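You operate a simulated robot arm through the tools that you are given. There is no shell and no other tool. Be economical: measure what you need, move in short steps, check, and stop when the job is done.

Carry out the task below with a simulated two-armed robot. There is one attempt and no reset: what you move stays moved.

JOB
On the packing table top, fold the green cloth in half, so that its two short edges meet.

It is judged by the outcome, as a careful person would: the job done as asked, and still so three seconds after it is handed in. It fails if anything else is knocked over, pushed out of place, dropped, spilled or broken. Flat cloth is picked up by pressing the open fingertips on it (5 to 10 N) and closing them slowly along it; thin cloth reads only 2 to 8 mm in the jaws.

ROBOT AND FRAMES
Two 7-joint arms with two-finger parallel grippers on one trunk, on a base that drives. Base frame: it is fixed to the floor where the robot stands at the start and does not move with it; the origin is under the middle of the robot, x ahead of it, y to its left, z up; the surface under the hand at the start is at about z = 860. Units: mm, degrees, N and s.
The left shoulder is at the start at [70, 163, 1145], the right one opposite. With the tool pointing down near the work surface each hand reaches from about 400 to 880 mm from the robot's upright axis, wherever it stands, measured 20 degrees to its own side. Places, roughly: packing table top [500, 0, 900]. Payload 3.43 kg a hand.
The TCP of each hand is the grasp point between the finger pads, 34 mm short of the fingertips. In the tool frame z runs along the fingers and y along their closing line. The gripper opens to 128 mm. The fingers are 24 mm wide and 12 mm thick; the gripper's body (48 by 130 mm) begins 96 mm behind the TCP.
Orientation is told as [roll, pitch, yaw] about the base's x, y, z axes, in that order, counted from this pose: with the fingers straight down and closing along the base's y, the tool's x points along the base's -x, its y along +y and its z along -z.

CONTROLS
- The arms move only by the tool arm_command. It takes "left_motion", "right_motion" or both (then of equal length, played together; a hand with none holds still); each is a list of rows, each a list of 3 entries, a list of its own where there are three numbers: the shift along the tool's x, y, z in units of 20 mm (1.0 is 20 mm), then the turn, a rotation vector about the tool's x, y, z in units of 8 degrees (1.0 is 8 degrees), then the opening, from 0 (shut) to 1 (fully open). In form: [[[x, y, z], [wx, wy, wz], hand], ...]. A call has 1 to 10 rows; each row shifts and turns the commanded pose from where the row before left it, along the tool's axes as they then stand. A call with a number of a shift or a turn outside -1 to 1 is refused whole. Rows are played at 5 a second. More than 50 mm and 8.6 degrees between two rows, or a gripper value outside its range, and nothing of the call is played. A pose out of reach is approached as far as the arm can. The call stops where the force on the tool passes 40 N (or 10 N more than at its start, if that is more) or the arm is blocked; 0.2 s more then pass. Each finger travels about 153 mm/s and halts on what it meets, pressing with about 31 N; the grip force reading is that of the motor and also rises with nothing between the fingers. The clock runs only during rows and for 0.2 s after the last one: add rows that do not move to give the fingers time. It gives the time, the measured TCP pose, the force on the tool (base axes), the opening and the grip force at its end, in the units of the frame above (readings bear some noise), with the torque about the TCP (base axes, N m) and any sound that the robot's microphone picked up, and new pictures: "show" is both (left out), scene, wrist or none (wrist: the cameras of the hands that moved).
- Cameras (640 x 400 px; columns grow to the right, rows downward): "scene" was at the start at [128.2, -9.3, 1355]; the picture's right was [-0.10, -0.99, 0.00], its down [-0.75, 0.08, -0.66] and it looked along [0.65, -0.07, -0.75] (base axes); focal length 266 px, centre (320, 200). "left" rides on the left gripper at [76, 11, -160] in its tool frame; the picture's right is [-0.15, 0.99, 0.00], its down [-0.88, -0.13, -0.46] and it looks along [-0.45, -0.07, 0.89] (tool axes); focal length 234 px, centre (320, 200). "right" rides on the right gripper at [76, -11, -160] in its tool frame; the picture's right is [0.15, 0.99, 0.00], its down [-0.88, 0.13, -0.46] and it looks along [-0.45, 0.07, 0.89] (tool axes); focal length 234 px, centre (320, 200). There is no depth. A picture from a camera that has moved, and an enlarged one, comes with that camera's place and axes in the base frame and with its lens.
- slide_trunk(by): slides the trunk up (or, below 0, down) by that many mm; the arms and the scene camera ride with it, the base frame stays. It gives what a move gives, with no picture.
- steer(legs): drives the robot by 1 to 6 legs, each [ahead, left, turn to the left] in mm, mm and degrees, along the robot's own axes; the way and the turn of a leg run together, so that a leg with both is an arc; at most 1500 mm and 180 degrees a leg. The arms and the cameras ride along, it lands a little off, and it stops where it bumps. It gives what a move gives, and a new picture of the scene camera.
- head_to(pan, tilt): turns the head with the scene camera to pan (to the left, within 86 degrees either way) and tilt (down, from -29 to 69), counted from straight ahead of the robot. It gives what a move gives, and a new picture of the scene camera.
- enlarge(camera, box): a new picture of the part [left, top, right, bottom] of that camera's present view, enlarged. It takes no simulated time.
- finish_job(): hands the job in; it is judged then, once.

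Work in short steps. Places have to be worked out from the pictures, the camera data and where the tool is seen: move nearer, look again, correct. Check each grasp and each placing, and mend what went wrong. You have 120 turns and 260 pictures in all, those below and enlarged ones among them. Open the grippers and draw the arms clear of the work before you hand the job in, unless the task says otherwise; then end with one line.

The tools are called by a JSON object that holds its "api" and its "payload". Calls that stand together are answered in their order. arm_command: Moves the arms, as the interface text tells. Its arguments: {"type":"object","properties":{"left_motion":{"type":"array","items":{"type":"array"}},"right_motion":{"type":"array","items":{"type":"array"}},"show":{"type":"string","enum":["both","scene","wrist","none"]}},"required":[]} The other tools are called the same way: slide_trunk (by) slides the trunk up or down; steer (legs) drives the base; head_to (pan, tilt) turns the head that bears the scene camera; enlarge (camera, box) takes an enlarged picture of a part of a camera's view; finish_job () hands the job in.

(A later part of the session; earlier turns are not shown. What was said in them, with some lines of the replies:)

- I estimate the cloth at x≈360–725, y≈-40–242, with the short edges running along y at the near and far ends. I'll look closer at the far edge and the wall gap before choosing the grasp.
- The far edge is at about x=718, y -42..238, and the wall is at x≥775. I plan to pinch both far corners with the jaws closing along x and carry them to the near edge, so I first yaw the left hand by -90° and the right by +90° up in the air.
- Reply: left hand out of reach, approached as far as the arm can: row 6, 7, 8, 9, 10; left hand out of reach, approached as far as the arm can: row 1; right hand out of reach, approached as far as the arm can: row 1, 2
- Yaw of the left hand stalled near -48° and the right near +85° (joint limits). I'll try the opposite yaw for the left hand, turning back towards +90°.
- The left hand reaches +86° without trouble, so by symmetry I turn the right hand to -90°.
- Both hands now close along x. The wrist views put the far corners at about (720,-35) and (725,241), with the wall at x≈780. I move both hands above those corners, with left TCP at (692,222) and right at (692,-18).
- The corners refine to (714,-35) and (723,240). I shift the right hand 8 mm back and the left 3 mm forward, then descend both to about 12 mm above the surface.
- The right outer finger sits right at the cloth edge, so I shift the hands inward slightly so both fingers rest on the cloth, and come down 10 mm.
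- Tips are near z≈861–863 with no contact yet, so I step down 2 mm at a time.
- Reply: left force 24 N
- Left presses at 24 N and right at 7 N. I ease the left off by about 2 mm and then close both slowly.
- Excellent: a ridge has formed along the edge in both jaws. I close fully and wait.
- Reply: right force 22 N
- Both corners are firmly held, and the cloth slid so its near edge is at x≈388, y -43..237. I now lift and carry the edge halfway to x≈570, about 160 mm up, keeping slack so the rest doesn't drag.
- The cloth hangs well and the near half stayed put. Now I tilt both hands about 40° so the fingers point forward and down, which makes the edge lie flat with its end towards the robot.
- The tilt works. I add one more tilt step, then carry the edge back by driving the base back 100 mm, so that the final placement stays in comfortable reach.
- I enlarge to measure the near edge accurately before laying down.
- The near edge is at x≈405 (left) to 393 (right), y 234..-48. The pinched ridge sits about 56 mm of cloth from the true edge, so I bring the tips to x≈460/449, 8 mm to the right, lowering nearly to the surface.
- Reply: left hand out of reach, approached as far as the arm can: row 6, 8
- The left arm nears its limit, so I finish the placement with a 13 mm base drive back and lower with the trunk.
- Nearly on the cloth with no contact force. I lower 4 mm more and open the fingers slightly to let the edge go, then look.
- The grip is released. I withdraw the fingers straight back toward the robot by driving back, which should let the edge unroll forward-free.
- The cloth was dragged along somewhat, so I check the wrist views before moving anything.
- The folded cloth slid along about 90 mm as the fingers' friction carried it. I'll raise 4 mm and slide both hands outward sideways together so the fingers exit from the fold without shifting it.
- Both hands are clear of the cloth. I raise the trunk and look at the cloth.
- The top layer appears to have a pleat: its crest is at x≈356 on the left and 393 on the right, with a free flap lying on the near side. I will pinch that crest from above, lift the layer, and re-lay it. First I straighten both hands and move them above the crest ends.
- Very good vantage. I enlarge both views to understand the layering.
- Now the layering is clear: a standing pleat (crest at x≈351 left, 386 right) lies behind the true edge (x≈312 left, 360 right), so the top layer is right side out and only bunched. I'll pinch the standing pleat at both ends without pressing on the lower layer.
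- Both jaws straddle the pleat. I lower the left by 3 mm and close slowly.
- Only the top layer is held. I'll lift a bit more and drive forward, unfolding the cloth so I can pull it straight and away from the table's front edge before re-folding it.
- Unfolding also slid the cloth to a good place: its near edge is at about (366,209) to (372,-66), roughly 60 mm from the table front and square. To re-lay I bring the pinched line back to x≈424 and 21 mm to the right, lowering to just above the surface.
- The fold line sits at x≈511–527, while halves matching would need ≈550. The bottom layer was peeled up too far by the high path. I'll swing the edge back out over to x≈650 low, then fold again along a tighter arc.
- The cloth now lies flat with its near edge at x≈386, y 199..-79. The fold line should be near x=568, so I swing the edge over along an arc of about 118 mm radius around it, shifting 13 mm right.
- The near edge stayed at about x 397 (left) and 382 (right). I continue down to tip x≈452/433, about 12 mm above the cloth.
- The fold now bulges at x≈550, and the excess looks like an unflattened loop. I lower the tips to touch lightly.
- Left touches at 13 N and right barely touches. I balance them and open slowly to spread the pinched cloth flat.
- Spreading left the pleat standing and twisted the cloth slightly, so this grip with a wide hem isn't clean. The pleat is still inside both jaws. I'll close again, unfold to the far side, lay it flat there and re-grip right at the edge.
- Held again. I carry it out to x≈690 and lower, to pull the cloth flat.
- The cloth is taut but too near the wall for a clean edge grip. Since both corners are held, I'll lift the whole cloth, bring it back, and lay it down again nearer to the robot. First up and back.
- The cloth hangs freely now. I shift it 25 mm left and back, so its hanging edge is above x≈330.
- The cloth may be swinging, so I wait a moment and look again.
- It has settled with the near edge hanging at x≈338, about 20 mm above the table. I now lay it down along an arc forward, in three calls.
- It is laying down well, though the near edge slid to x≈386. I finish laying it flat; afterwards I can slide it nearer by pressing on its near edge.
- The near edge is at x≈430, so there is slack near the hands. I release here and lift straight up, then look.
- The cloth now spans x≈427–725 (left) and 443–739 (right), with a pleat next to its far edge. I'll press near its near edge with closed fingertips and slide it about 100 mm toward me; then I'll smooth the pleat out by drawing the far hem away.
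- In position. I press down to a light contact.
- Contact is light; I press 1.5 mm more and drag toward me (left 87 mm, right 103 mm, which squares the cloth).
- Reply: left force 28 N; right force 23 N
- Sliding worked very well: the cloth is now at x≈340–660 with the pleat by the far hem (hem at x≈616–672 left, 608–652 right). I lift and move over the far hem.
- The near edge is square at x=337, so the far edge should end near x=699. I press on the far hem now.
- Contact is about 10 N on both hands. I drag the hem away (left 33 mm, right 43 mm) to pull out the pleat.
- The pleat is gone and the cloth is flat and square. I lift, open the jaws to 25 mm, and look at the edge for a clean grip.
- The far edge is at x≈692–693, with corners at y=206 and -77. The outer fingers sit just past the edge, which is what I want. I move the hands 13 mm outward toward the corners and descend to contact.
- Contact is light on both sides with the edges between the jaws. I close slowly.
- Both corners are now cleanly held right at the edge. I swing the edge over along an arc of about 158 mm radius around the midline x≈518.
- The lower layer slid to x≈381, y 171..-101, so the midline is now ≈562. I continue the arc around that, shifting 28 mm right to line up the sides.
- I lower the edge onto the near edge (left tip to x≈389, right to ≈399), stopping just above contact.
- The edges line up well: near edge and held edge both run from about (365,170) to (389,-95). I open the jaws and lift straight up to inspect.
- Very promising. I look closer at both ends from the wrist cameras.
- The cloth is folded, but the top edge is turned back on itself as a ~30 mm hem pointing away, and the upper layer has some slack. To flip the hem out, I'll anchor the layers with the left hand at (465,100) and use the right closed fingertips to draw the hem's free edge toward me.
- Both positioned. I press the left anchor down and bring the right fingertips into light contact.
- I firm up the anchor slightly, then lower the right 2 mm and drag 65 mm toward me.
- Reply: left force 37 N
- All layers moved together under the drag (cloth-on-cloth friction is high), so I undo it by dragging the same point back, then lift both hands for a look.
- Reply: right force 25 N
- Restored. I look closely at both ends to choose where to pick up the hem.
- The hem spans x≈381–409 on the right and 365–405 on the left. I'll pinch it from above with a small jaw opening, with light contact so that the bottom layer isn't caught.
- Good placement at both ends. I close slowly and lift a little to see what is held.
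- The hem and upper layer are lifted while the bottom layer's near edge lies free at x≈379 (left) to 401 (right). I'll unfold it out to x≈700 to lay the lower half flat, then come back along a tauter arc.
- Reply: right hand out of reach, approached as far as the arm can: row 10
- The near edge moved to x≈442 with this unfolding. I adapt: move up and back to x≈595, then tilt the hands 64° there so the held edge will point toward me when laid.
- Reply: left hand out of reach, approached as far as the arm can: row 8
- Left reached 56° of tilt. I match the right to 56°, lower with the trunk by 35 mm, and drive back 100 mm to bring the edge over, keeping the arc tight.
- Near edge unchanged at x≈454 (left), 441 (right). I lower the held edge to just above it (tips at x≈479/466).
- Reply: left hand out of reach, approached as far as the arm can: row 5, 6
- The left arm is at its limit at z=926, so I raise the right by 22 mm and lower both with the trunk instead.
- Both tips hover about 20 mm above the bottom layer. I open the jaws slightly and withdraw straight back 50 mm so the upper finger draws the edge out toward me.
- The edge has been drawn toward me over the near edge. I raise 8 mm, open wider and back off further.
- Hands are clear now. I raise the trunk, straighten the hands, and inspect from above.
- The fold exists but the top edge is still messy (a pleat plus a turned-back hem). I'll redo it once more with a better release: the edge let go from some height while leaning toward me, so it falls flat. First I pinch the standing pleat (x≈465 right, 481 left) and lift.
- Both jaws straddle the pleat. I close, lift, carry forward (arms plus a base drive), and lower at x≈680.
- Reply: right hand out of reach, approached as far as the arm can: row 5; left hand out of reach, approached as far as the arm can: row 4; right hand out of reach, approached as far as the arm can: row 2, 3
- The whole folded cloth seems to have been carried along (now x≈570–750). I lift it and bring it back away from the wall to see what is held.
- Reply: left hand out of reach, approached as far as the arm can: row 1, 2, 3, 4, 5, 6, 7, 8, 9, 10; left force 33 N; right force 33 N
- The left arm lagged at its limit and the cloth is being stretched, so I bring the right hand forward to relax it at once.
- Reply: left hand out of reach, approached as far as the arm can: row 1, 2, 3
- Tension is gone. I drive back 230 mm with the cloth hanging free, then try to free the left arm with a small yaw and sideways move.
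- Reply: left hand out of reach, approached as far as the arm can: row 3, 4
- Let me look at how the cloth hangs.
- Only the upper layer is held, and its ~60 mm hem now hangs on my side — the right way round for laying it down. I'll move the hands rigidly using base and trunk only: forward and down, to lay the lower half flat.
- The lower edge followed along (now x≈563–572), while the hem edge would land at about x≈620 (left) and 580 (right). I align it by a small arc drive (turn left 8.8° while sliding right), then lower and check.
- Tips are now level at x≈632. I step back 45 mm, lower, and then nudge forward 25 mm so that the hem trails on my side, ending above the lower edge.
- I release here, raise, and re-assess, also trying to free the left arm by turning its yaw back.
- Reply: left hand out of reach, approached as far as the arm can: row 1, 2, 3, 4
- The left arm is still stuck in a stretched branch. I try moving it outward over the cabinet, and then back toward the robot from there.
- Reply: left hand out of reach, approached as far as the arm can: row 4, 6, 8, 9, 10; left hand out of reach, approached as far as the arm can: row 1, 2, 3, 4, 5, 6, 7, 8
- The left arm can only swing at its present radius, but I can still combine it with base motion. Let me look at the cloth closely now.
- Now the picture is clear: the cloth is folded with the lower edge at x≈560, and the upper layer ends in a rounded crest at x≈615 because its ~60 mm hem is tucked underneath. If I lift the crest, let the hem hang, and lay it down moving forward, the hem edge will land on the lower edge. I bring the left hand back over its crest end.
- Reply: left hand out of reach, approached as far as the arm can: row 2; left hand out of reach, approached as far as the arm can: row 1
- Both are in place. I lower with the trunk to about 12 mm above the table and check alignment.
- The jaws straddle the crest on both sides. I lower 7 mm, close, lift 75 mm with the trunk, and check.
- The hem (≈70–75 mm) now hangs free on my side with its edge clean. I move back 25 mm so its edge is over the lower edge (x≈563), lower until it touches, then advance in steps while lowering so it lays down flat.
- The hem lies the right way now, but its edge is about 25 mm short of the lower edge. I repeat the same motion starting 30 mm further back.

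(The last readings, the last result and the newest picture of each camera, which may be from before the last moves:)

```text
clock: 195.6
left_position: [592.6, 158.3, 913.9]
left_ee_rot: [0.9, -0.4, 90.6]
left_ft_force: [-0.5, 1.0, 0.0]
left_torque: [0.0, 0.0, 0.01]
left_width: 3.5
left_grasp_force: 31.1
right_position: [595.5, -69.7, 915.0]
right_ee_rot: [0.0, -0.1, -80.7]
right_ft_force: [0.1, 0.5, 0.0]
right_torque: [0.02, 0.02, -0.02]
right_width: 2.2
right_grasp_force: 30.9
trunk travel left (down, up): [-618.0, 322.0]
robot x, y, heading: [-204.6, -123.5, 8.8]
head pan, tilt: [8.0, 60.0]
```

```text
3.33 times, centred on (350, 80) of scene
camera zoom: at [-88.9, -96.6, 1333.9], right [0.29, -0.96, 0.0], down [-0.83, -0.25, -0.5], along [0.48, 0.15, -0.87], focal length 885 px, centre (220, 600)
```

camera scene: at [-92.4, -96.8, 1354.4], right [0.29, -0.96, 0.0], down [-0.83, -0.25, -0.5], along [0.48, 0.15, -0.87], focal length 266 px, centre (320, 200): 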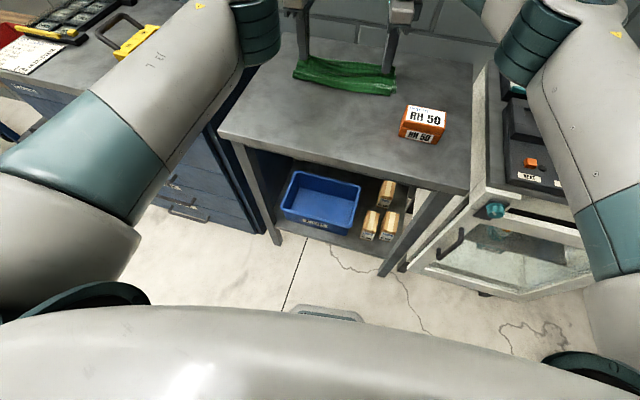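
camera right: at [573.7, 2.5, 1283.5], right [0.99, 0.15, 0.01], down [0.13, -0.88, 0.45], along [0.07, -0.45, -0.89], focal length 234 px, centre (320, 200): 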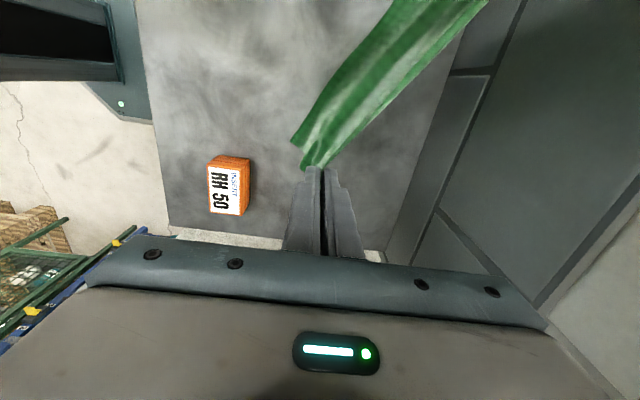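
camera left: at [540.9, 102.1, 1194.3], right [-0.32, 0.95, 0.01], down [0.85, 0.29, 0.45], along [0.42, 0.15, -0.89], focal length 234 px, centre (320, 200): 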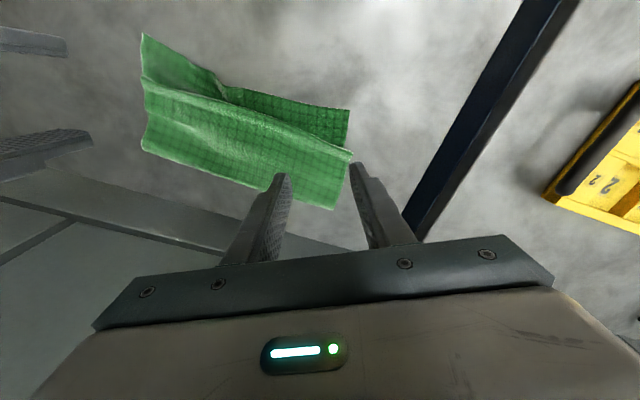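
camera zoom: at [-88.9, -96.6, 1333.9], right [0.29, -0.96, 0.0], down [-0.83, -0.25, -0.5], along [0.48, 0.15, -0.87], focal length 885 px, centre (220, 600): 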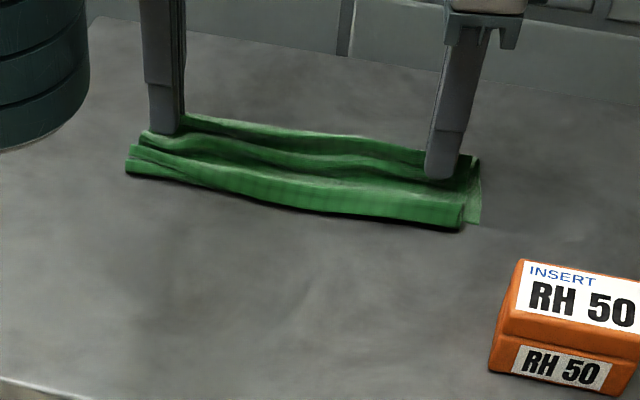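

The upper edge now lies over the lower edge. I release, lift, then will press both edges together and draw the whole cloth toward me so the trailing fold straightens under its own drag.

{"api": "slide_trunk", "payload": {"by": -10}}

{"api": "arm_command", "payload": {"left_motion": [[[0, 0, 0], [0, 0, 0], 0.3], [[0, 0, 0], [0, 0, 0], 0.4], [[0, 0, 0], [0, 0, 0], 0.4]], "right_motion": [[[0, 0, 0], [0, 0, 0], 0.3], [[0, 0, 0], [0, 0, 0], 0.4], [[0, 0, 0], [0, 0, 0], 0.4]], "show": "none"}}

{"api": "slide_trunk", "payload": {"by": 90}}

{"api": "arm_command", "payload": {"left_motion": [[[0, 0, 0], [0, 0, 0], 0], [[0, 0, 0], [0, 0, 0], 0], [[0, 0, 0], [0, 0, 0], 0]], "right_motion": [[[0, 0, 0], [0, 0, 0], 0], [[0, 0, 0], [0, 0, 0], 0], [[0, 0, 0], [0, 0, 0], 0]], "show": "none"}}

{"api": "enlarge", "payload": {"camera": "scene", "box": [270, 40, 430, 160]}}

{"api": "enlarge", "payload": {"camera": "right", "box": [180, 0, 500, 220]}}

```text
clock: 196.2
left_position: [591.9, 157.6, 904.8]
left_ee_rot: [0.8, -0.3, 90.6]
left_ft_force: [-0.9, 0.1, 1.2]
left_torque: [-0.03, 0.0, 0.0]
left_width: 3.8
left_grasp_force: 30.7
right_position: [596.0, -72.1, 906.1]
right_ee_rot: [0.1, -0.1, -80.8]
right_ft_force: [-0.3, 0.0, 0.0]
right_torque: [0.02, 0.01, -0.02]
right_width: 2.5
right_grasp_force: 31.0
trunk travel left (down, up): [-608.0, 332.0]
robot x, y, heading: [-201.7, -121.2, 8.6]
head pan, tilt: [8.0, 60.0]
```

```text
clock: 196.9
left_position: [592.0, 157.4, 903.8]
left_ee_rot: [0.8, -0.4, 90.6]
left_ft_force: [0.8, 0.0, -0.1]
left_torque: [0.0, -0.02, -0.02]
left_width: 51.3
left_grasp_force: 0.0
right_position: [595.6, -71.2, 906.7]
right_ee_rot: [0.0, -0.1, -80.7]
right_ft_force: [-0.6, -0.7, 0.7]
right_torque: [0.0, 0.01, -0.01]
right_width: 51.2
right_grasp_force: 0.0
trunk travel left (down, up): [-608.0, 332.0]
robot x, y, heading: [-199.4, -124.9, 8.9]
head pan, tilt: [8.0, 60.0]
```

```text
clock: 198.2
left_position: [592.1, 158.1, 995.2]
left_ee_rot: [0.9, -0.5, 90.6]
left_ft_force: [0.1, -0.2, -0.6]
left_torque: [-0.01, 0.0, 0.01]
left_width: 51.3
left_grasp_force: 0.0
right_position: [597.0, -70.6, 994.1]
right_ee_rot: [0.1, -0.1, -80.7]
right_ft_force: [0.0, -0.8, -0.7]
right_torque: [0.0, 0.0, 0.02]
right_width: 51.4
right_grasp_force: 0.0
trunk travel left (down, up): [-698.0, 242.0]
robot x, y, heading: [-199.8, -123.2, 9.0]
head pan, tilt: [8.0, 60.0]
```

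```text
clock: 199.0
left_position: [591.4, 158.0, 993.8]
left_ee_rot: [0.9, -0.4, 90.6]
left_ft_force: [0.5, 0.0, -0.7]
left_torque: [0.01, -0.02, -0.04]
left_width: 0.0
left_grasp_force: 30.3
right_position: [595.6, -71.2, 995.9]
right_ee_rot: [0.0, -0.2, -80.7]
right_ft_force: [-0.1, -0.1, -0.4]
right_torque: [-0.04, 0.0, 0.01]
right_width: 0.1
right_grasp_force: 30.9
trunk travel left (down, up): [-698.0, 242.0]
robot x, y, heading: [-201.3, -118.7, 9.0]
head pan, tilt: [8.0, 60.0]
```

```text
3.33 times, centred on (350, 100) of scene
camera zoom: at [-89.5, -96.6, 1414.0], right [0.29, -0.96, 0.0], down [-0.83, -0.25, -0.5], along [0.48, 0.15, -0.87], focal length 885 px, centre (220, 533)
```

zoom: 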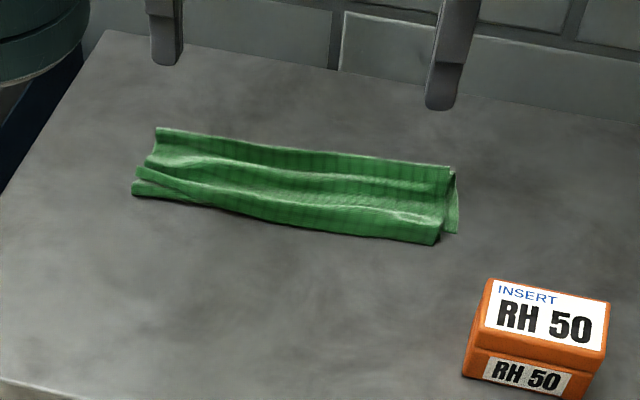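

```text
1.82 times, centred on (340, 110) of right
camera zoom: at [572.7, 1.6, 1156.1], right [0.95, 0.3, 0.0], down [0.27, -0.85, 0.46], along [0.14, -0.44, -0.89], focal length 426 px, centre (284, 364)
```

zoom: 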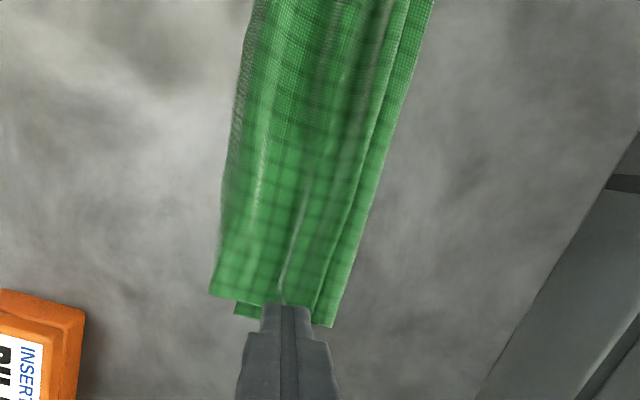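

The edges coincide, but the cloth is bunched to about 95 mm. I move back 32 mm so the closed fingertips are above the coinciding edges and press down in steps.

{"api": "steer", "payload": {"legs": [[-33, 5, 0]]}}

{"api": "slide_trunk", "payload": {"by": -92}}

{"api": "slide_trunk", "payload": {"by": -5}}

```text
clock: 199.8
left_position: [561.8, 159.1, 990.1]
left_ee_rot: [1.0, -0.4, 90.6]
left_ft_force: [1.3, 0.8, -0.6]
left_torque: [-0.02, 0.07, -0.01]
left_width: 0.0
left_grasp_force: 30.7
right_position: [566.6, -71.7, 992.4]
right_ee_rot: [-0.2, 0.0, -80.6]
right_ft_force: [0.2, 0.4, -0.4]
right_torque: [0.02, 0.02, -0.03]
right_width: 0.2
right_grasp_force: 31.3
trunk travel left (down, up): [-698.0, 242.0]
robot x, y, heading: [-236.7, -122.4, 8.7]
head pan, tilt: [8.0, 60.0]
camera scene: at [-117.3, -96.4, 1413.3], right [0.29, -0.96, 0.0], down [-0.83, -0.25, -0.5], along [0.47, 0.15, -0.87], focal length 266 px, centre (320, 200)
```

scene: 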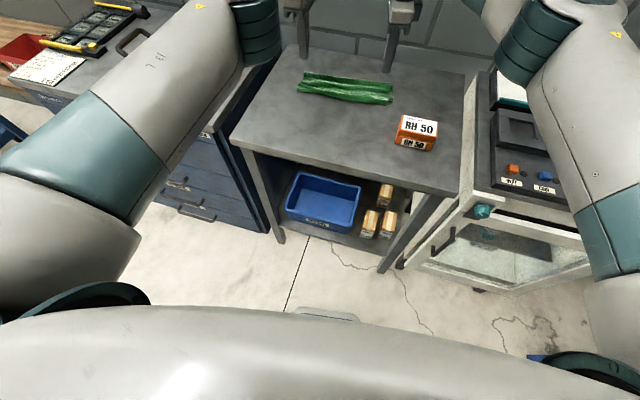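

```text
clock: 201.1
left_position: [558.1, 157.7, 902.0]
left_ee_rot: [0.6, -0.4, 90.6]
left_ft_force: [0.2, 0.2, 0.5]
left_torque: [0.02, -0.03, 0.04]
left_width: 0.0
left_grasp_force: 31.1
right_position: [562.4, -71.6, 904.5]
right_ee_rot: [0.1, -0.1, -80.7]
right_ft_force: [0.0, 1.1, -0.2]
right_torque: [-0.02, 0.01, 0.0]
right_width: 0.0
right_grasp_force: 31.1
trunk travel left (down, up): [-606.0, 334.0]
robot x, y, heading: [-237.0, -121.6, 8.9]
head pan, tilt: [8.0, 60.0]
```

```text
clock: 201.7
left_position: [559.4, 157.6, 897.5]
left_ee_rot: [0.7, -0.3, 90.5]
left_ft_force: [0.8, 0.1, 4.9]
left_torque: [0.01, -0.04, 0.02]
left_width: 0.1
left_grasp_force: 31.2
right_position: [562.9, -71.3, 898.9]
right_ee_rot: [0.1, -0.1, -80.8]
right_ft_force: [0.5, -0.5, -0.5]
right_torque: [0.01, -0.01, 0.0]
right_width: 0.2
right_grasp_force: 30.8
trunk travel left (down, up): [-601.0, 339.0]
robot x, y, heading: [-234.6, -121.6, 8.7]
head pan, tilt: [8.0, 60.0]
```

Left presses at 5 N; I bring the right down a bit to match, then draw the cloth back about 190 mm (shifting 30 mm left, away from the box).

{"api": "arm_command", "payload": {"right_motion": [[[0, 0, 0.15], [0, 0, 0], 0], [[0, 0, 0], [0, 0, 0], 0]], "show": "none"}}

{"api": "slide_trunk", "payload": {"by": -1}}

{"api": "steer", "payload": {"legs": [[-170, 58, 0]]}}

{"api": "enlarge", "payload": {"camera": "scene", "box": [270, 20, 430, 140]}}

```text
clock: 202.3
left_position: [558.4, 158.4, 897.8]
left_ee_rot: [0.7, -0.5, 90.6]
left_ft_force: [0.2, -0.5, 3.8]
left_torque: [0.03, -0.03, 0.01]
left_width: 0.0
left_grasp_force: 30.6
right_position: [563.0, -71.7, 896.6]
right_ee_rot: [0.1, -0.1, -80.7]
right_ft_force: [1.2, 0.1, 4.5]
right_torque: [-0.02, -0.1, -0.01]
right_width: 0.0
right_grasp_force: 31.0
trunk travel left (down, up): [-601.0, 339.0]
robot x, y, heading: [-234.5, -122.9, 9.0]
head pan, tilt: [8.0, 60.0]
```

```text
clock: 202.8
left_position: [557.2, 157.3, 898.1]
left_ee_rot: [0.7, -0.4, 90.6]
left_ft_force: [1.5, 0.2, 6.4]
left_torque: [0.05, -0.06, -0.03]
left_width: 0.0
left_grasp_force: 30.5
right_position: [561.3, -71.5, 896.7]
right_ee_rot: [0.2, -0.1, -80.7]
right_ft_force: [2.3, 0.2, 10.6]
right_torque: [-0.02, -0.12, 0.02]
right_width: 0.1
right_grasp_force: 30.8
trunk travel left (down, up): [-600.0, 340.0]
robot x, y, heading: [-235.4, -120.5, 8.9]
head pan, tilt: [8.0, 60.0]
```

```text
clock: 204.3
left_position: [384.1, 187.4, 898.7]
left_ee_rot: [0.6, -0.5, 90.4]
left_ft_force: [0.6, -1.0, 5.8]
left_torque: [0.01, -0.05, 0.0]
left_width: 0.0
left_grasp_force: 30.8
right_position: [385.7, -43.4, 896.6]
right_ee_rot: [0.2, -0.1, -80.9]
right_ft_force: [1.6, -0.2, 11.8]
right_torque: [-0.05, -0.2, 0.0]
right_width: 0.0
right_grasp_force: 30.9
trunk travel left (down, up): [-600.0, 340.0]
robot x, y, heading: [-406.8, -93.0, 8.8]
head pan, tilt: [8.0, 60.0]
camera scene: at [-299.2, -65.1, 1316.3], right [0.29, -0.96, 0.0], down [-0.83, -0.25, -0.5], along [0.48, 0.14, -0.87], focal length 266 px, centre (320, 200)
```

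scene: 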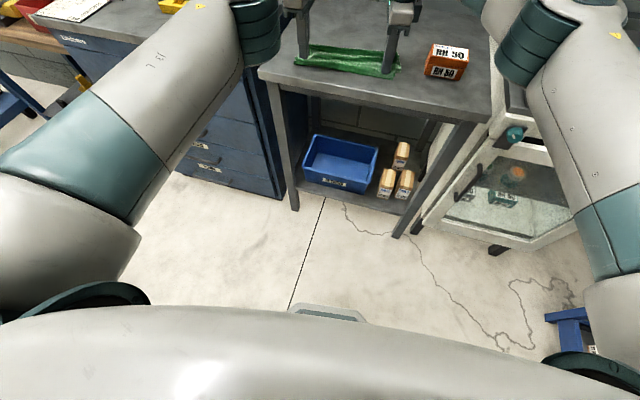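

```text
3.33 times, centred on (350, 80) of scene
camera zoom: at [-299.2, -65.1, 1316.3], right [0.29, -0.96, 0.0], down [-0.83, -0.25, -0.5], along [0.48, 0.14, -0.87], focal length 885 px, centre (220, 600)
```

zoom: 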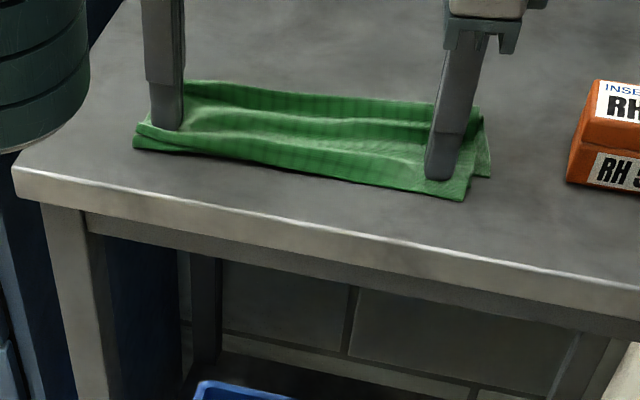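

The edges stayed together and the cloth followed. Now I stretch it: press near the fold (x≈445) and push the fold forward about 67 mm, so both layers come out of their slack.

{"api": "slide_trunk", "payload": {"by": 60}}

{"api": "steer", "payload": {"legs": [[60, -9, 0]]}}

{"api": "slide_trunk", "payload": {"by": -61}}

{"api": "steer", "payload": {"legs": [[68, -11, 0]]}}

{"api": "enlarge", "payload": {"camera": "scene", "box": [260, 20, 420, 140]}}

```text
clock: 205.3
left_position: [384.9, 187.6, 956.9]
left_ee_rot: [0.8, -0.4, 90.4]
left_ft_force: [-0.1, 0.4, 0.3]
left_torque: [0.02, -0.01, -0.01]
left_width: 0.1
left_grasp_force: 31.2
right_position: [389.0, -43.5, 955.1]
right_ee_rot: [0.1, -0.2, -81.1]
right_ft_force: [-0.2, 0.0, 0.3]
right_torque: [-0.07, -0.02, 0.01]
right_width: 0.0
right_grasp_force: 31.3
trunk travel left (down, up): [-660.0, 280.0]
robot x, y, heading: [-411.0, -90.0, 8.6]
head pan, tilt: [8.0, 60.0]
```

```text
clock: 206.2
left_position: [444.4, 185.3, 957.1]
left_ee_rot: [0.7, -0.4, 90.4]
left_ft_force: [0.0, -0.1, 0.3]
left_torque: [-0.01, -0.03, -0.03]
left_width: 0.0
left_grasp_force: 31.0
right_position: [448.7, -43.1, 957.0]
right_ee_rot: [0.1, -0.2, -80.9]
right_ft_force: [0.0, -0.2, -0.1]
right_torque: [0.01, 0.0, -0.02]
right_width: 0.2
right_grasp_force: 31.1
trunk travel left (down, up): [-660.0, 280.0]
robot x, y, heading: [-349.2, -88.0, 8.6]
head pan, tilt: [8.0, 60.0]
camera scene: at [-238.2, -65.3, 1376.2], right [0.29, -0.96, 0.0], down [-0.83, -0.25, -0.5], along [0.48, 0.14, -0.87], focal length 266 px, centre (320, 200)
```

scene: 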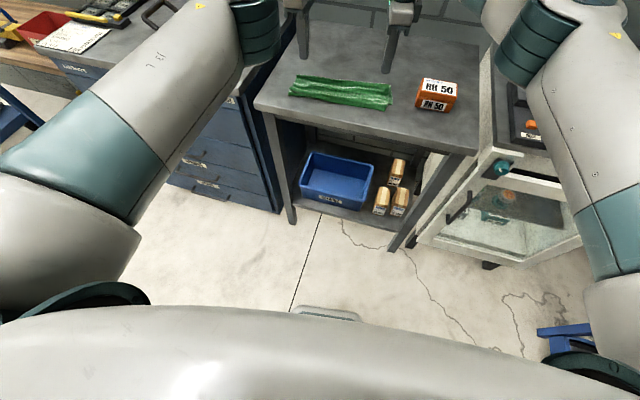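

```text
clock: 207.2
left_position: [444.7, 188.1, 896.8]
left_ee_rot: [0.7, -0.4, 90.4]
left_ft_force: [0.6, 0.3, 0.8]
left_torque: [-0.01, 0.04, 0.02]
left_width: 0.0
left_grasp_force: 31.5
right_position: [446.8, -41.4, 896.5]
right_ee_rot: [0.2, 0.0, -80.9]
right_ft_force: [-3.4, -1.6, 19.6]
right_torque: [-0.19, 0.27, -0.04]
right_width: 0.0
right_grasp_force: 30.8
trunk travel left (down, up): [-599.0, 341.0]
robot x, y, heading: [-351.9, -88.7, 8.5]
head pan, tilt: [8.0, 60.0]
```

```text
clock: 208.3
left_position: [512.3, 186.2, 897.3]
left_ee_rot: [0.7, -0.4, 90.4]
left_ft_force: [0.5, 0.7, 0.1]
left_torque: [0.04, 0.04, -0.01]
left_width: 0.3
left_grasp_force: 30.6
right_position: [515.2, -42.0, 895.9]
right_ee_rot: [0.2, -0.1, -81.0]
right_ft_force: [-4.2, -0.5, 24.2]
right_torque: [-0.25, 0.37, 0.01]
right_width: 0.0
right_grasp_force: 30.9
trunk travel left (down, up): [-599.0, 341.0]
robot x, y, heading: [-283.6, -90.0, 8.3]
head pan, tilt: [8.0, 60.0]
camera scene: at [-169.9, -65.9, 1315.3], right [0.29, -0.96, 0.0], down [-0.83, -0.25, -0.5], along [0.48, 0.14, -0.87], focal length 266 px, centre (320, 200)
```

scene: 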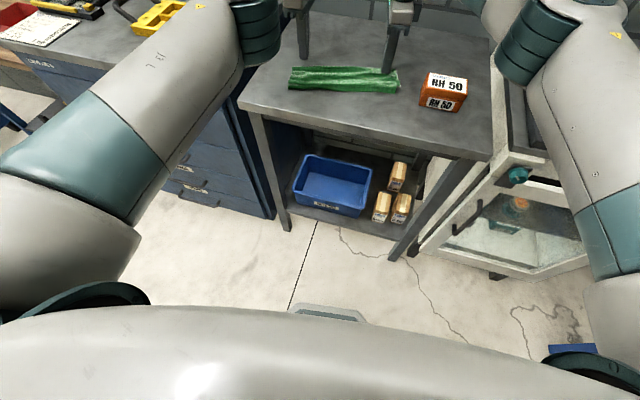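

```text
3.33 times, centred on (340, 80) of scene
camera zoom: at [-169.9, -65.9, 1315.3], right [0.29, -0.96, 0.0], down [-0.83, -0.25, -0.5], along [0.48, 0.14, -0.87], focal length 885 px, centre (253, 600)
```

zoom: 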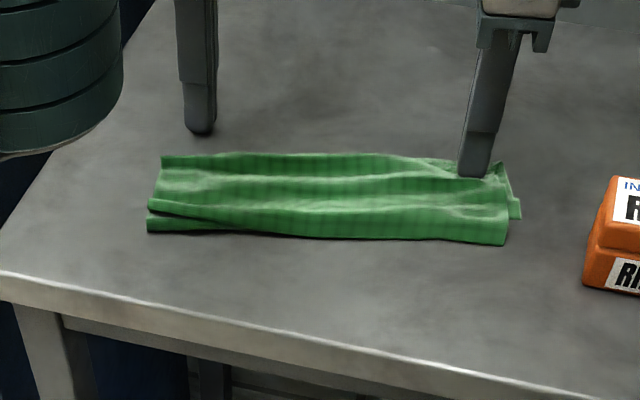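

The folds stick together, so I stretch it between the hands: the left presses on the fold while the right presses the coinciding edges and draws them back toward me.

{"api": "slide_trunk", "payload": {"by": 55}}

{"api": "arm_command", "payload": {"left_motion": [[[0.7, 0, 0], [0, 0, 0], 0], [[0.7, 0, 0], [0, 0, 0], 0], [[0.7, 0, 0], [0, 0, 0], 0], [[0.7, 0, 0], [0, 0, 0], 0]], "right_motion": [[[0.67, -0.66, 0], [0, 0, 0], 0], [[0.67, -0.66, 0], [0, 0, 0], 0], [[0.67, -0.66, 0], [0, 0, 0], 0], [[0.67, -0.66, 0], [0, 0, 0], 0]], "show": "none"}}

{"api": "steer", "payload": {"legs": [[-30, 5, 0]]}}

{"api": "slide_trunk", "payload": {"by": -54}}

```text
clock: 209.2
left_position: [513.7, 187.1, 949.4]
left_ee_rot: [0.8, -0.4, 90.4]
left_ft_force: [0.4, -0.5, -0.4]
left_torque: [0.01, 0.02, -0.03]
left_width: 0.3
left_grasp_force: 31.2
right_position: [517.6, -42.0, 950.3]
right_ee_rot: [0.1, -0.1, -80.8]
right_ft_force: [-0.4, -0.3, -0.2]
right_torque: [-0.01, -0.02, 0.02]
right_width: 0.0
right_grasp_force: 31.4
trunk travel left (down, up): [-654.0, 286.0]
robot x, y, heading: [-279.3, -89.7, 8.7]
head pan, tilt: [8.0, 60.0]
```

```text
clock: 210.2
left_position: [516.3, 131.4, 949.0]
left_ee_rot: [0.9, -0.4, 90.4]
left_ft_force: [0.9, -0.1, 0.4]
left_torque: [0.02, -0.02, 0.05]
left_width: 0.0
left_grasp_force: 30.9
right_position: [457.5, 2.5, 950.5]
right_ee_rot: [0.1, 0.0, -80.9]
right_ft_force: [-0.3, 0.9, 0.5]
right_torque: [0.01, 0.0, 0.02]
right_width: 0.3
right_grasp_force: 31.0
trunk travel left (down, up): [-654.0, 286.0]
robot x, y, heading: [-282.5, -92.2, 8.8]
head pan, tilt: [8.0, 60.0]
```

```text
clock: 211.1
left_position: [488.7, 132.4, 945.8]
left_ee_rot: [0.9, -0.4, 90.4]
left_ft_force: [1.1, -0.2, 0.6]
left_torque: [0.0, 0.03, 0.02]
left_width: 0.1
left_grasp_force: 30.9
right_position: [431.7, 2.9, 947.9]
right_ee_rot: [-0.1, -0.1, -81.0]
right_ft_force: [-0.2, -0.9, -0.9]
right_torque: [0.02, 0.03, -0.03]
right_width: 0.0
right_grasp_force: 30.6
trunk travel left (down, up): [-654.0, 286.0]
robot x, y, heading: [-315.0, -91.4, 8.5]
head pan, tilt: [8.0, 60.0]
camera scene: at [-193.1, -64.9, 1369.4], right [0.29, -0.96, 0.0], down [-0.83, -0.25, -0.5], along [0.48, 0.14, -0.87], focal length 266 px, centre (320, 200)
```

scene: 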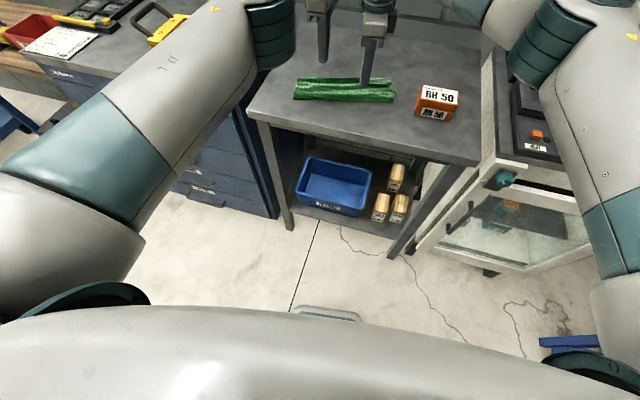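

```text
clock: 212.0
left_position: [485.7, 131.9, 897.0]
left_ee_rot: [0.9, -0.3, 90.5]
left_ft_force: [-0.2, -0.2, 3.0]
left_torque: [-0.02, 0.03, 0.02]
left_width: 0.0
left_grasp_force: 30.4
right_position: [429.0, 2.5, 896.8]
right_ee_rot: [0.1, 0.0, -81.0]
right_ft_force: [0.2, 0.0, 4.7]
right_torque: [0.02, -0.01, 0.0]
right_width: 0.0
right_grasp_force: 30.3
trunk travel left (down, up): [-600.0, 340.0]
robot x, y, heading: [-312.3, -93.3, 8.8]
head pan, tilt: [8.0, 60.0]
```

Light contact on both. I press 1 mm more and draw the right hand back about 85 mm.

{"api": "slide_trunk", "payload": {"by": -1}}

{"api": "arm_command", "payload": {"right_motion": [[[-0.06, -0.7, 0], [0, 0, 0], 0], [[-0.06, -0.7, 0], [0, 0, 0], 0], [[-0.06, -0.7, 0], [0, 0, 0], 0], [[-0.06, -0.7, 0], [0, 0, 0], 0], [[-0.06, -0.7, 0], [0, 0, 0], 0], [[-0.06, -0.7, 0], [0, 0, 0], 0]], "show": "none"}}

{"api": "enlarge", "payload": {"camera": "scene", "box": [260, 30, 420, 150]}}

```text
clock: 212.5
left_position: [486.1, 132.0, 895.6]
left_ee_rot: [0.8, -0.3, 90.4]
left_ft_force: [1.0, 0.5, 5.2]
left_torque: [-0.04, -0.02, 0.02]
left_width: 0.0
left_grasp_force: 30.6
right_position: [428.2, 2.4, 896.2]
right_ee_rot: [0.2, 0.0, -81.0]
right_ft_force: [1.5, -0.1, 9.3]
right_torque: [0.03, -0.1, 0.0]
right_width: 0.0
right_grasp_force: 30.9
trunk travel left (down, up): [-599.0, 341.0]
robot x, y, heading: [-309.7, -88.3, 8.7]
head pan, tilt: [8.0, 60.0]
```

```text
clock: 213.9
left_position: [485.9, 131.7, 894.3]
left_ee_rot: [0.7, -0.3, 90.4]
left_ft_force: [-0.1, -0.5, 6.8]
left_torque: [-0.09, 0.08, -0.02]
left_width: 0.1
left_grasp_force: 31.0
right_position: [345.2, -17.4, 895.4]
right_ee_rot: [0.1, -0.1, -81.1]
right_ft_force: [0.9, 0.5, 11.1]
right_torque: [-0.02, 0.03, -0.01]
right_width: 0.0
right_grasp_force: 31.0
trunk travel left (down, up): [-599.0, 341.0]
robot x, y, heading: [-309.4, -91.3, 8.7]
head pan, tilt: [8.0, 60.0]
```

```text
3.33 times, centred on (340, 90) of scene
camera zoom: at [-198.5, -65.7, 1315.2], right [0.29, -0.96, 0.0], down [-0.83, -0.25, -0.5], along [0.48, 0.14, -0.87], focal length 885 px, centre (253, 567)
```

zoom: 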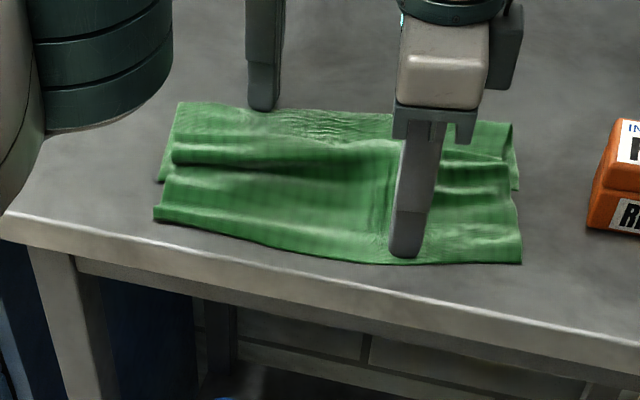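

That worked beautifully — the cloth is opening out to its half width with edges still together. Before continuing, I slide the whole cloth 45 mm away from the table front (both hands pressing), then re-place the hands to stretch the left end.

{"api": "steer", "payload": {"legs": [[45, -7, 0]]}}

{"api": "slide_trunk", "payload": {"by": 55}}

{"api": "arm_command", "payload": {"left_motion": [[[-0.4, 0, 0], [0, 0, 0], 0], [[-0.4, 0, 0], [0, 0, 0], 0], [[-0.4, 0, 0], [0, 0, 0], 0], [[-0.4, 0, 0], [0, 0, 0], 0], [[-0.4, 0, 0], [0, 0, 0], 0], [[-0.4, 0, 0], [0, 0, 0], 0], [[-0.3, 0, 0], [0, 0, 0], 0]], "right_motion": [[[0.93, 0.36, 0], [0, 0, 0], 0], [[0.93, 0.36, 0], [0, 0, 0], 0], [[0.93, 0.36, 0], [0, 0, 0], 0], [[0.93, 0.36, 0], [0, 0, 0], 0], [[0.93, 0.36, 0], [0, 0, 0], 0], [[0.93, 0.36, 0], [0, 0, 0], 0], [[0.93, 0.36, 0], [0, 0, 0], 0]], "show": "none"}}

{"api": "steer", "payload": {"legs": [[-36, 5, 0]]}}

```text
clock: 214.8
left_position: [530.9, 132.0, 895.0]
left_ee_rot: [0.8, -0.4, 90.4]
left_ft_force: [0.7, 0.5, 0.4]
left_torque: [-0.04, 0.04, 0.01]
left_width: 0.2
left_grasp_force: 30.7
right_position: [391.5, -16.7, 895.6]
right_ee_rot: [0.1, 0.0, -80.9]
right_ft_force: [-2.9, 0.6, 16.1]
right_torque: [0.02, 0.2, -0.03]
right_width: 0.1
right_grasp_force: 31.2
trunk travel left (down, up): [-599.0, 341.0]
robot x, y, heading: [-263.8, -90.8, 8.3]
head pan, tilt: [8.0, 60.0]
camera scene: at [-152.3, -65.7, 1315.1], right [0.29, -0.96, 0.0], down [-0.83, -0.25, -0.5], along [0.48, 0.14, -0.87], focal length 266 px, centre (320, 200)
```

scene: 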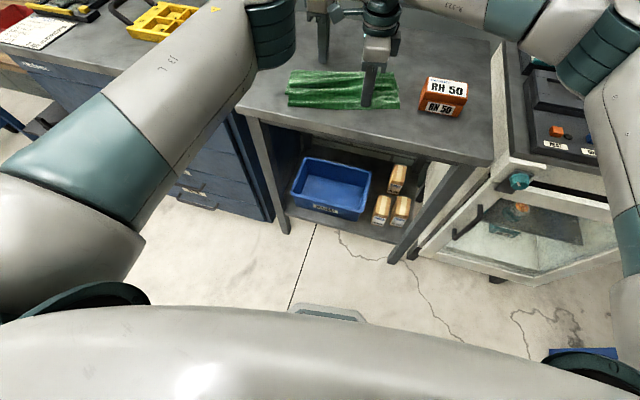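

```text
clock: 215.8
left_position: [531.1, 132.5, 947.5]
left_ee_rot: [0.8, -0.3, 90.4]
left_ft_force: [-0.2, 0.6, -0.1]
left_torque: [-0.02, 0.0, -0.01]
left_width: 0.2
left_grasp_force: 31.2
right_position: [392.2, -17.0, 949.6]
right_ee_rot: [-0.1, 0.0, -81.0]
right_ft_force: [-0.5, 0.8, 0.0]
right_torque: [0.0, 0.02, 0.02]
right_width: 0.0
right_grasp_force: 30.7
trunk travel left (down, up): [-654.0, 286.0]
robot x, y, heading: [-264.7, -91.4, 8.8]
head pan, tilt: [8.0, 60.0]
```

```text
clock: 217.4
left_position: [530.1, 199.7, 947.9]
left_ee_rot: [0.8, -0.2, 91.4]
left_ft_force: [-0.6, 1.1, 0.4]
left_torque: [0.02, 0.0, -0.02]
left_width: 0.2
left_grasp_force: 31.2
right_position: [424.6, 118.8, 950.5]
right_ee_rot: [0.1, -0.2, -81.2]
right_ft_force: [-0.2, 0.6, 0.3]
right_torque: [-0.04, -0.02, -0.01]
right_width: 0.1
right_grasp_force: 30.9
trunk travel left (down, up): [-654.0, 286.0]
robot x, y, heading: [-266.5, -90.4, 8.9]
head pan, tilt: [8.0, 60.0]
```

```text
clock: 218.2
left_position: [497.3, 196.0, 946.6]
left_ee_rot: [1.0, -0.3, 91.3]
left_ft_force: [0.3, -0.4, -1.2]
left_torque: [0.01, 0.04, 0.04]
left_width: 0.0
left_grasp_force: 30.2
right_position: [392.1, 116.3, 948.2]
right_ee_rot: [-0.1, 0.0, -81.4]
right_ft_force: [0.6, -0.5, -1.5]
right_torque: [-0.01, 0.02, 0.01]
right_width: 0.0
right_grasp_force: 31.3
trunk travel left (down, up): [-654.0, 286.0]
robot x, y, heading: [-297.6, -89.6, 8.7]
head pan, tilt: [8.0, 60.0]
camera scene: at [-183.8, -65.3, 1369.5], right [0.29, -0.96, 0.0], down [-0.83, -0.25, -0.5], along [0.48, 0.14, -0.87], focal length 266 px, centre (320, 200)
```

scene: 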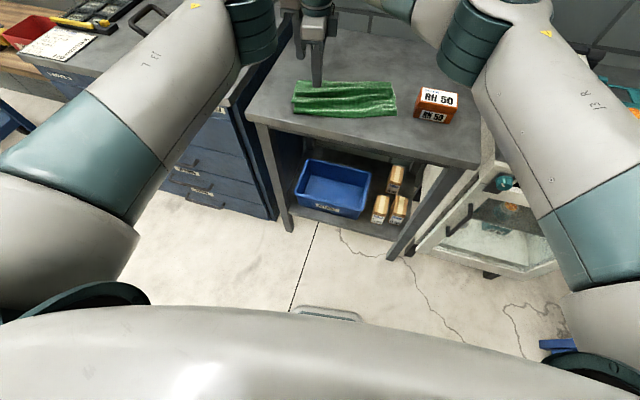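

The left end of the fold is at about (462,197). I step back 48 mm so the left fingertip is on it, adjust the right onto the near edge, and press.

{"api": "steer", "payload": {"legs": [[-48, 7, 0]]}}

{"api": "arm_command", "payload": {"right_motion": [[[0, 0.9, 0], [0, 0, 0], 0], [[0, 0, 0], [0, 0, 0], 0]], "show": "none"}}

{"api": "slide_trunk", "payload": {"by": -54}}

{"api": "slide_trunk", "payload": {"by": -2}}

```text
clock: 219.2
left_position: [448.7, 196.6, 946.4]
left_ee_rot: [0.9, -0.3, 91.4]
left_ft_force: [0.5, -0.8, 0.7]
left_torque: [-0.01, 0.03, 0.0]
left_width: 0.3
left_grasp_force: 31.1
right_position: [343.0, 115.2, 948.8]
right_ee_rot: [-0.2, -0.1, -81.4]
right_ft_force: [0.2, -0.2, 0.5]
right_torque: [-0.01, -0.01, 0.0]
right_width: 0.0
right_grasp_force: 31.2
trunk travel left (down, up): [-654.0, 286.0]
robot x, y, heading: [-349.7, -87.8, 8.5]
head pan, tilt: [8.0, 60.0]
camera scene: at [-232.3, -65.6, 1369.6], right [0.29, -0.96, 0.0], down [-0.83, -0.25, -0.5], along [0.48, 0.14, -0.87], focal length 266 px, centre (320, 200)
```

scene: 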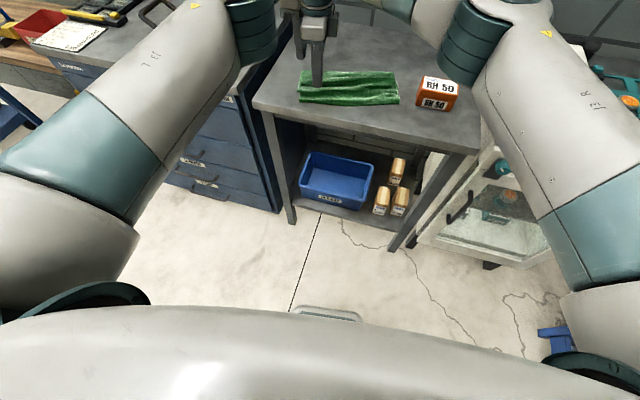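

```text
clock: 219.8
left_position: [447.4, 197.2, 949.5]
left_ee_rot: [0.8, -0.5, 91.6]
left_ft_force: [-0.5, -0.6, 0.3]
left_torque: [0.02, 0.0, 0.02]
left_width: 0.1
left_grasp_force: 30.8
right_position: [360.4, 117.3, 950.8]
right_ee_rot: [0.2, 0.1, -81.7]
right_ft_force: [-0.4, 0.3, -0.5]
right_torque: [0.0, -0.06, 0.02]
right_width: 0.1
right_grasp_force: 31.2
trunk travel left (down, up): [-654.0, 286.0]
robot x, y, heading: [-346.6, -92.5, 8.7]
head pan, tilt: [8.0, 60.0]
```

```text
clock: 220.7
left_position: [446.0, 198.8, 895.9]
left_ee_rot: [0.8, -0.4, 91.5]
left_ft_force: [-0.3, -0.3, 13.7]
left_torque: [-0.09, 0.04, -0.02]
left_width: 0.2
left_grasp_force: 30.9
right_position: [359.6, 117.8, 898.1]
right_ee_rot: [0.0, 0.0, -81.6]
right_ft_force: [0.6, 0.1, -0.4]
right_torque: [0.03, 0.03, -0.01]
right_width: 0.0
right_grasp_force: 30.8
trunk travel left (down, up): [-600.0, 340.0]
robot x, y, heading: [-350.3, -88.7, 8.8]
head pan, tilt: [8.0, 60.0]
```

```text
clock: 221.2
left_position: [444.8, 198.1, 895.5]
left_ee_rot: [0.6, -0.4, 91.4]
left_ft_force: [4.4, 1.8, 26.4]
left_torque: [-0.16, -0.22, 0.05]
left_width: 0.0
left_grasp_force: 30.8
right_position: [358.4, 117.7, 896.5]
right_ee_rot: [0.2, 0.0, -81.6]
right_ft_force: [0.1, 1.4, 1.4]
right_torque: [-0.01, -0.01, 0.01]
right_width: 0.0
right_grasp_force: 31.1
trunk travel left (down, up): [-598.0, 342.0]
robot x, y, heading: [-348.0, -92.8, 8.8]
head pan, tilt: [8.0, 60.0]
```

The anchor is firm; I press the right 1.6 mm more and draw the near edge back 30 mm, then raise both and look.

{"api": "arm_command", "payload": {"right_motion": [[[0, 0, 0.08], [0, 0, 0], 0], [[-0.03, -0.5, 0], [0, 0, 0], 0], [[-0.03, -0.5, 0], [0, 0, 0], 0], [[-0.03, -0.5, 0], [0, 0, 0], 0], [[0, 0, 0], [0, 0, 0], 0]], "show": "none"}}

{"api": "slide_trunk", "payload": {"by": 120}}

{"api": "enlarge", "payload": {"camera": "scene", "box": [280, 60, 420, 160]}}

```text
clock: 222.4
left_position: [444.5, 194.7, 896.1]
left_ee_rot: [0.6, -0.4, 91.3]
left_ft_force: [0.4, 4.3, 22.2]
left_torque: [-0.04, -0.06, -0.01]
left_width: 0.0
left_grasp_force: 30.7
right_position: [327.5, 113.7, 895.9]
right_ee_rot: [0.1, 0.0, -81.3]
right_ft_force: [2.8, -0.5, 15.6]
right_torque: [-0.02, -0.02, -0.02]
right_width: 0.0
right_grasp_force: 30.8
trunk travel left (down, up): [-598.0, 342.0]
robot x, y, heading: [-348.0, -91.1, 8.5]
head pan, tilt: [8.0, 60.0]
```

```text
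clock: 223.9
left_position: [447.2, 194.7, 1011.4]
left_ee_rot: [0.9, -0.3, 91.3]
left_ft_force: [0.4, 0.1, 0.3]
left_torque: [0.01, 0.02, -0.01]
left_width: 0.0
left_grasp_force: 31.1
right_position: [330.7, 113.9, 1011.6]
right_ee_rot: [0.0, 0.0, -81.3]
right_ft_force: [0.2, 0.8, 0.8]
right_torque: [0.02, 0.01, 0.02]
right_width: 0.0
right_grasp_force: 30.9
trunk travel left (down, up): [-718.0, 222.0]
robot x, y, heading: [-349.4, -89.8, 8.6]
head pan, tilt: [8.0, 60.0]
```

```text
4.00 times, centred on (350, 110) of scene
camera zoom: at [-233.9, -65.9, 1433.9], right [0.29, -0.96, 0.0], down [-0.83, -0.25, -0.5], along [0.48, 0.14, -0.87], focal length 1062 px, centre (200, 560)
```

zoom: 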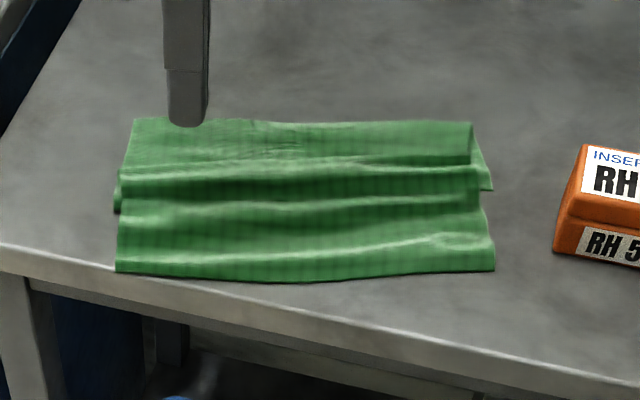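

The cloth now lies folded in half with its short edges together at the near side and the fold at the far side, nothing else disturbed. I open the grippers and back away clear of the work.

{"api": "arm_command", "payload": {"left_motion": [[[0, 0, -1], [0, 0, 0], 0.3], [[0, 0, -1], [0, 0, 0], 0.6], [[0, 0, 0], [0, 0, 0], 0.6]], "right_motion": [[[0, 0, -1], [0, 0, 0], 0.3], [[0, 0, -1], [0, 0, 0], 0.6], [[0, 0, 0], [0, 0, 0], 0.6]], "show": "none"}}

{"api": "steer", "payload": {"legs": [[-250, 0, 0]]}}

```text
clock: 224.7
left_position: [448.4, 194.8, 1051.9]
left_ee_rot: [0.7, -0.3, 91.2]
left_ft_force: [-0.5, -0.3, 0.7]
left_torque: [0.03, 0.01, 0.0]
left_width: 76.6
left_grasp_force: 0.1
right_position: [332.4, 112.3, 1053.4]
right_ee_rot: [0.0, 0.0, -81.4]
right_ft_force: [0.8, -0.5, 0.6]
right_torque: [-0.01, 0.02, -0.01]
right_width: 77.2
right_grasp_force: 0.0
trunk travel left (down, up): [-718.0, 222.0]
robot x, y, heading: [-349.7, -91.3, 8.8]
head pan, tilt: [8.0, 60.0]
```

```text
clock: 226.5
left_position: [198.8, 159.9, 1052.7]
left_ee_rot: [0.6, -0.3, 91.5]
left_ft_force: [0.0, 0.8, 0.4]
left_torque: [0.01, 0.0, 0.02]
left_width: 76.7
left_grasp_force: 0.1
right_position: [84.0, 77.0, 1052.9]
right_ee_rot: [0.0, 0.0, -81.2]
right_ft_force: [-0.5, 0.0, 0.0]
right_torque: [0.03, -0.01, 0.0]
right_width: 76.9
right_grasp_force: 0.1
trunk travel left (down, up): [-718.0, 222.0]
robot x, y, heading: [-593.0, -129.2, 8.6]
head pan, tilt: [8.0, 60.0]
camera scene: at [-480.8, -103.7, 1433.8], right [0.29, -0.96, 0.0], down [-0.83, -0.25, -0.5], along [0.48, 0.15, -0.87], focal length 266 px, centre (320, 200)
```

scene: 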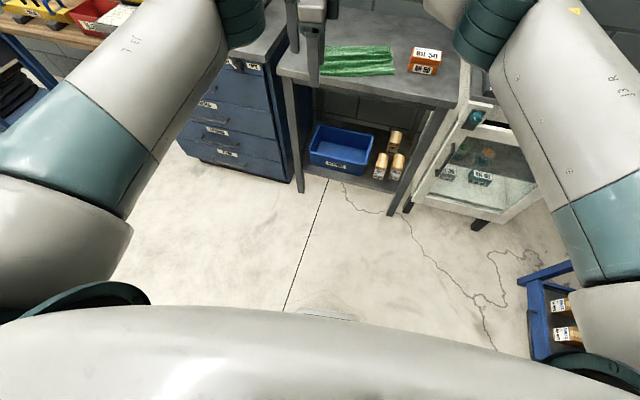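

The hands are clear, the grippers are open, the cloth lies folded on the table and the box stands undisturbed. I hand the job in.

{"api": "finish_job", "payload": {}}

```text
The job is handed in.
```

The green cloth is folded over with its two short edges roughly together, but not neatly: pleats remain, so it is about 160 mm deep where a flat half-fold would be about 181 mm. At one end the bottom layer shows slightly, and the cloth sits about 16° askew with one near corner at the table's front edge. The orange box and everything else on the table stayed in place, and the grippers are open and clear of the table.
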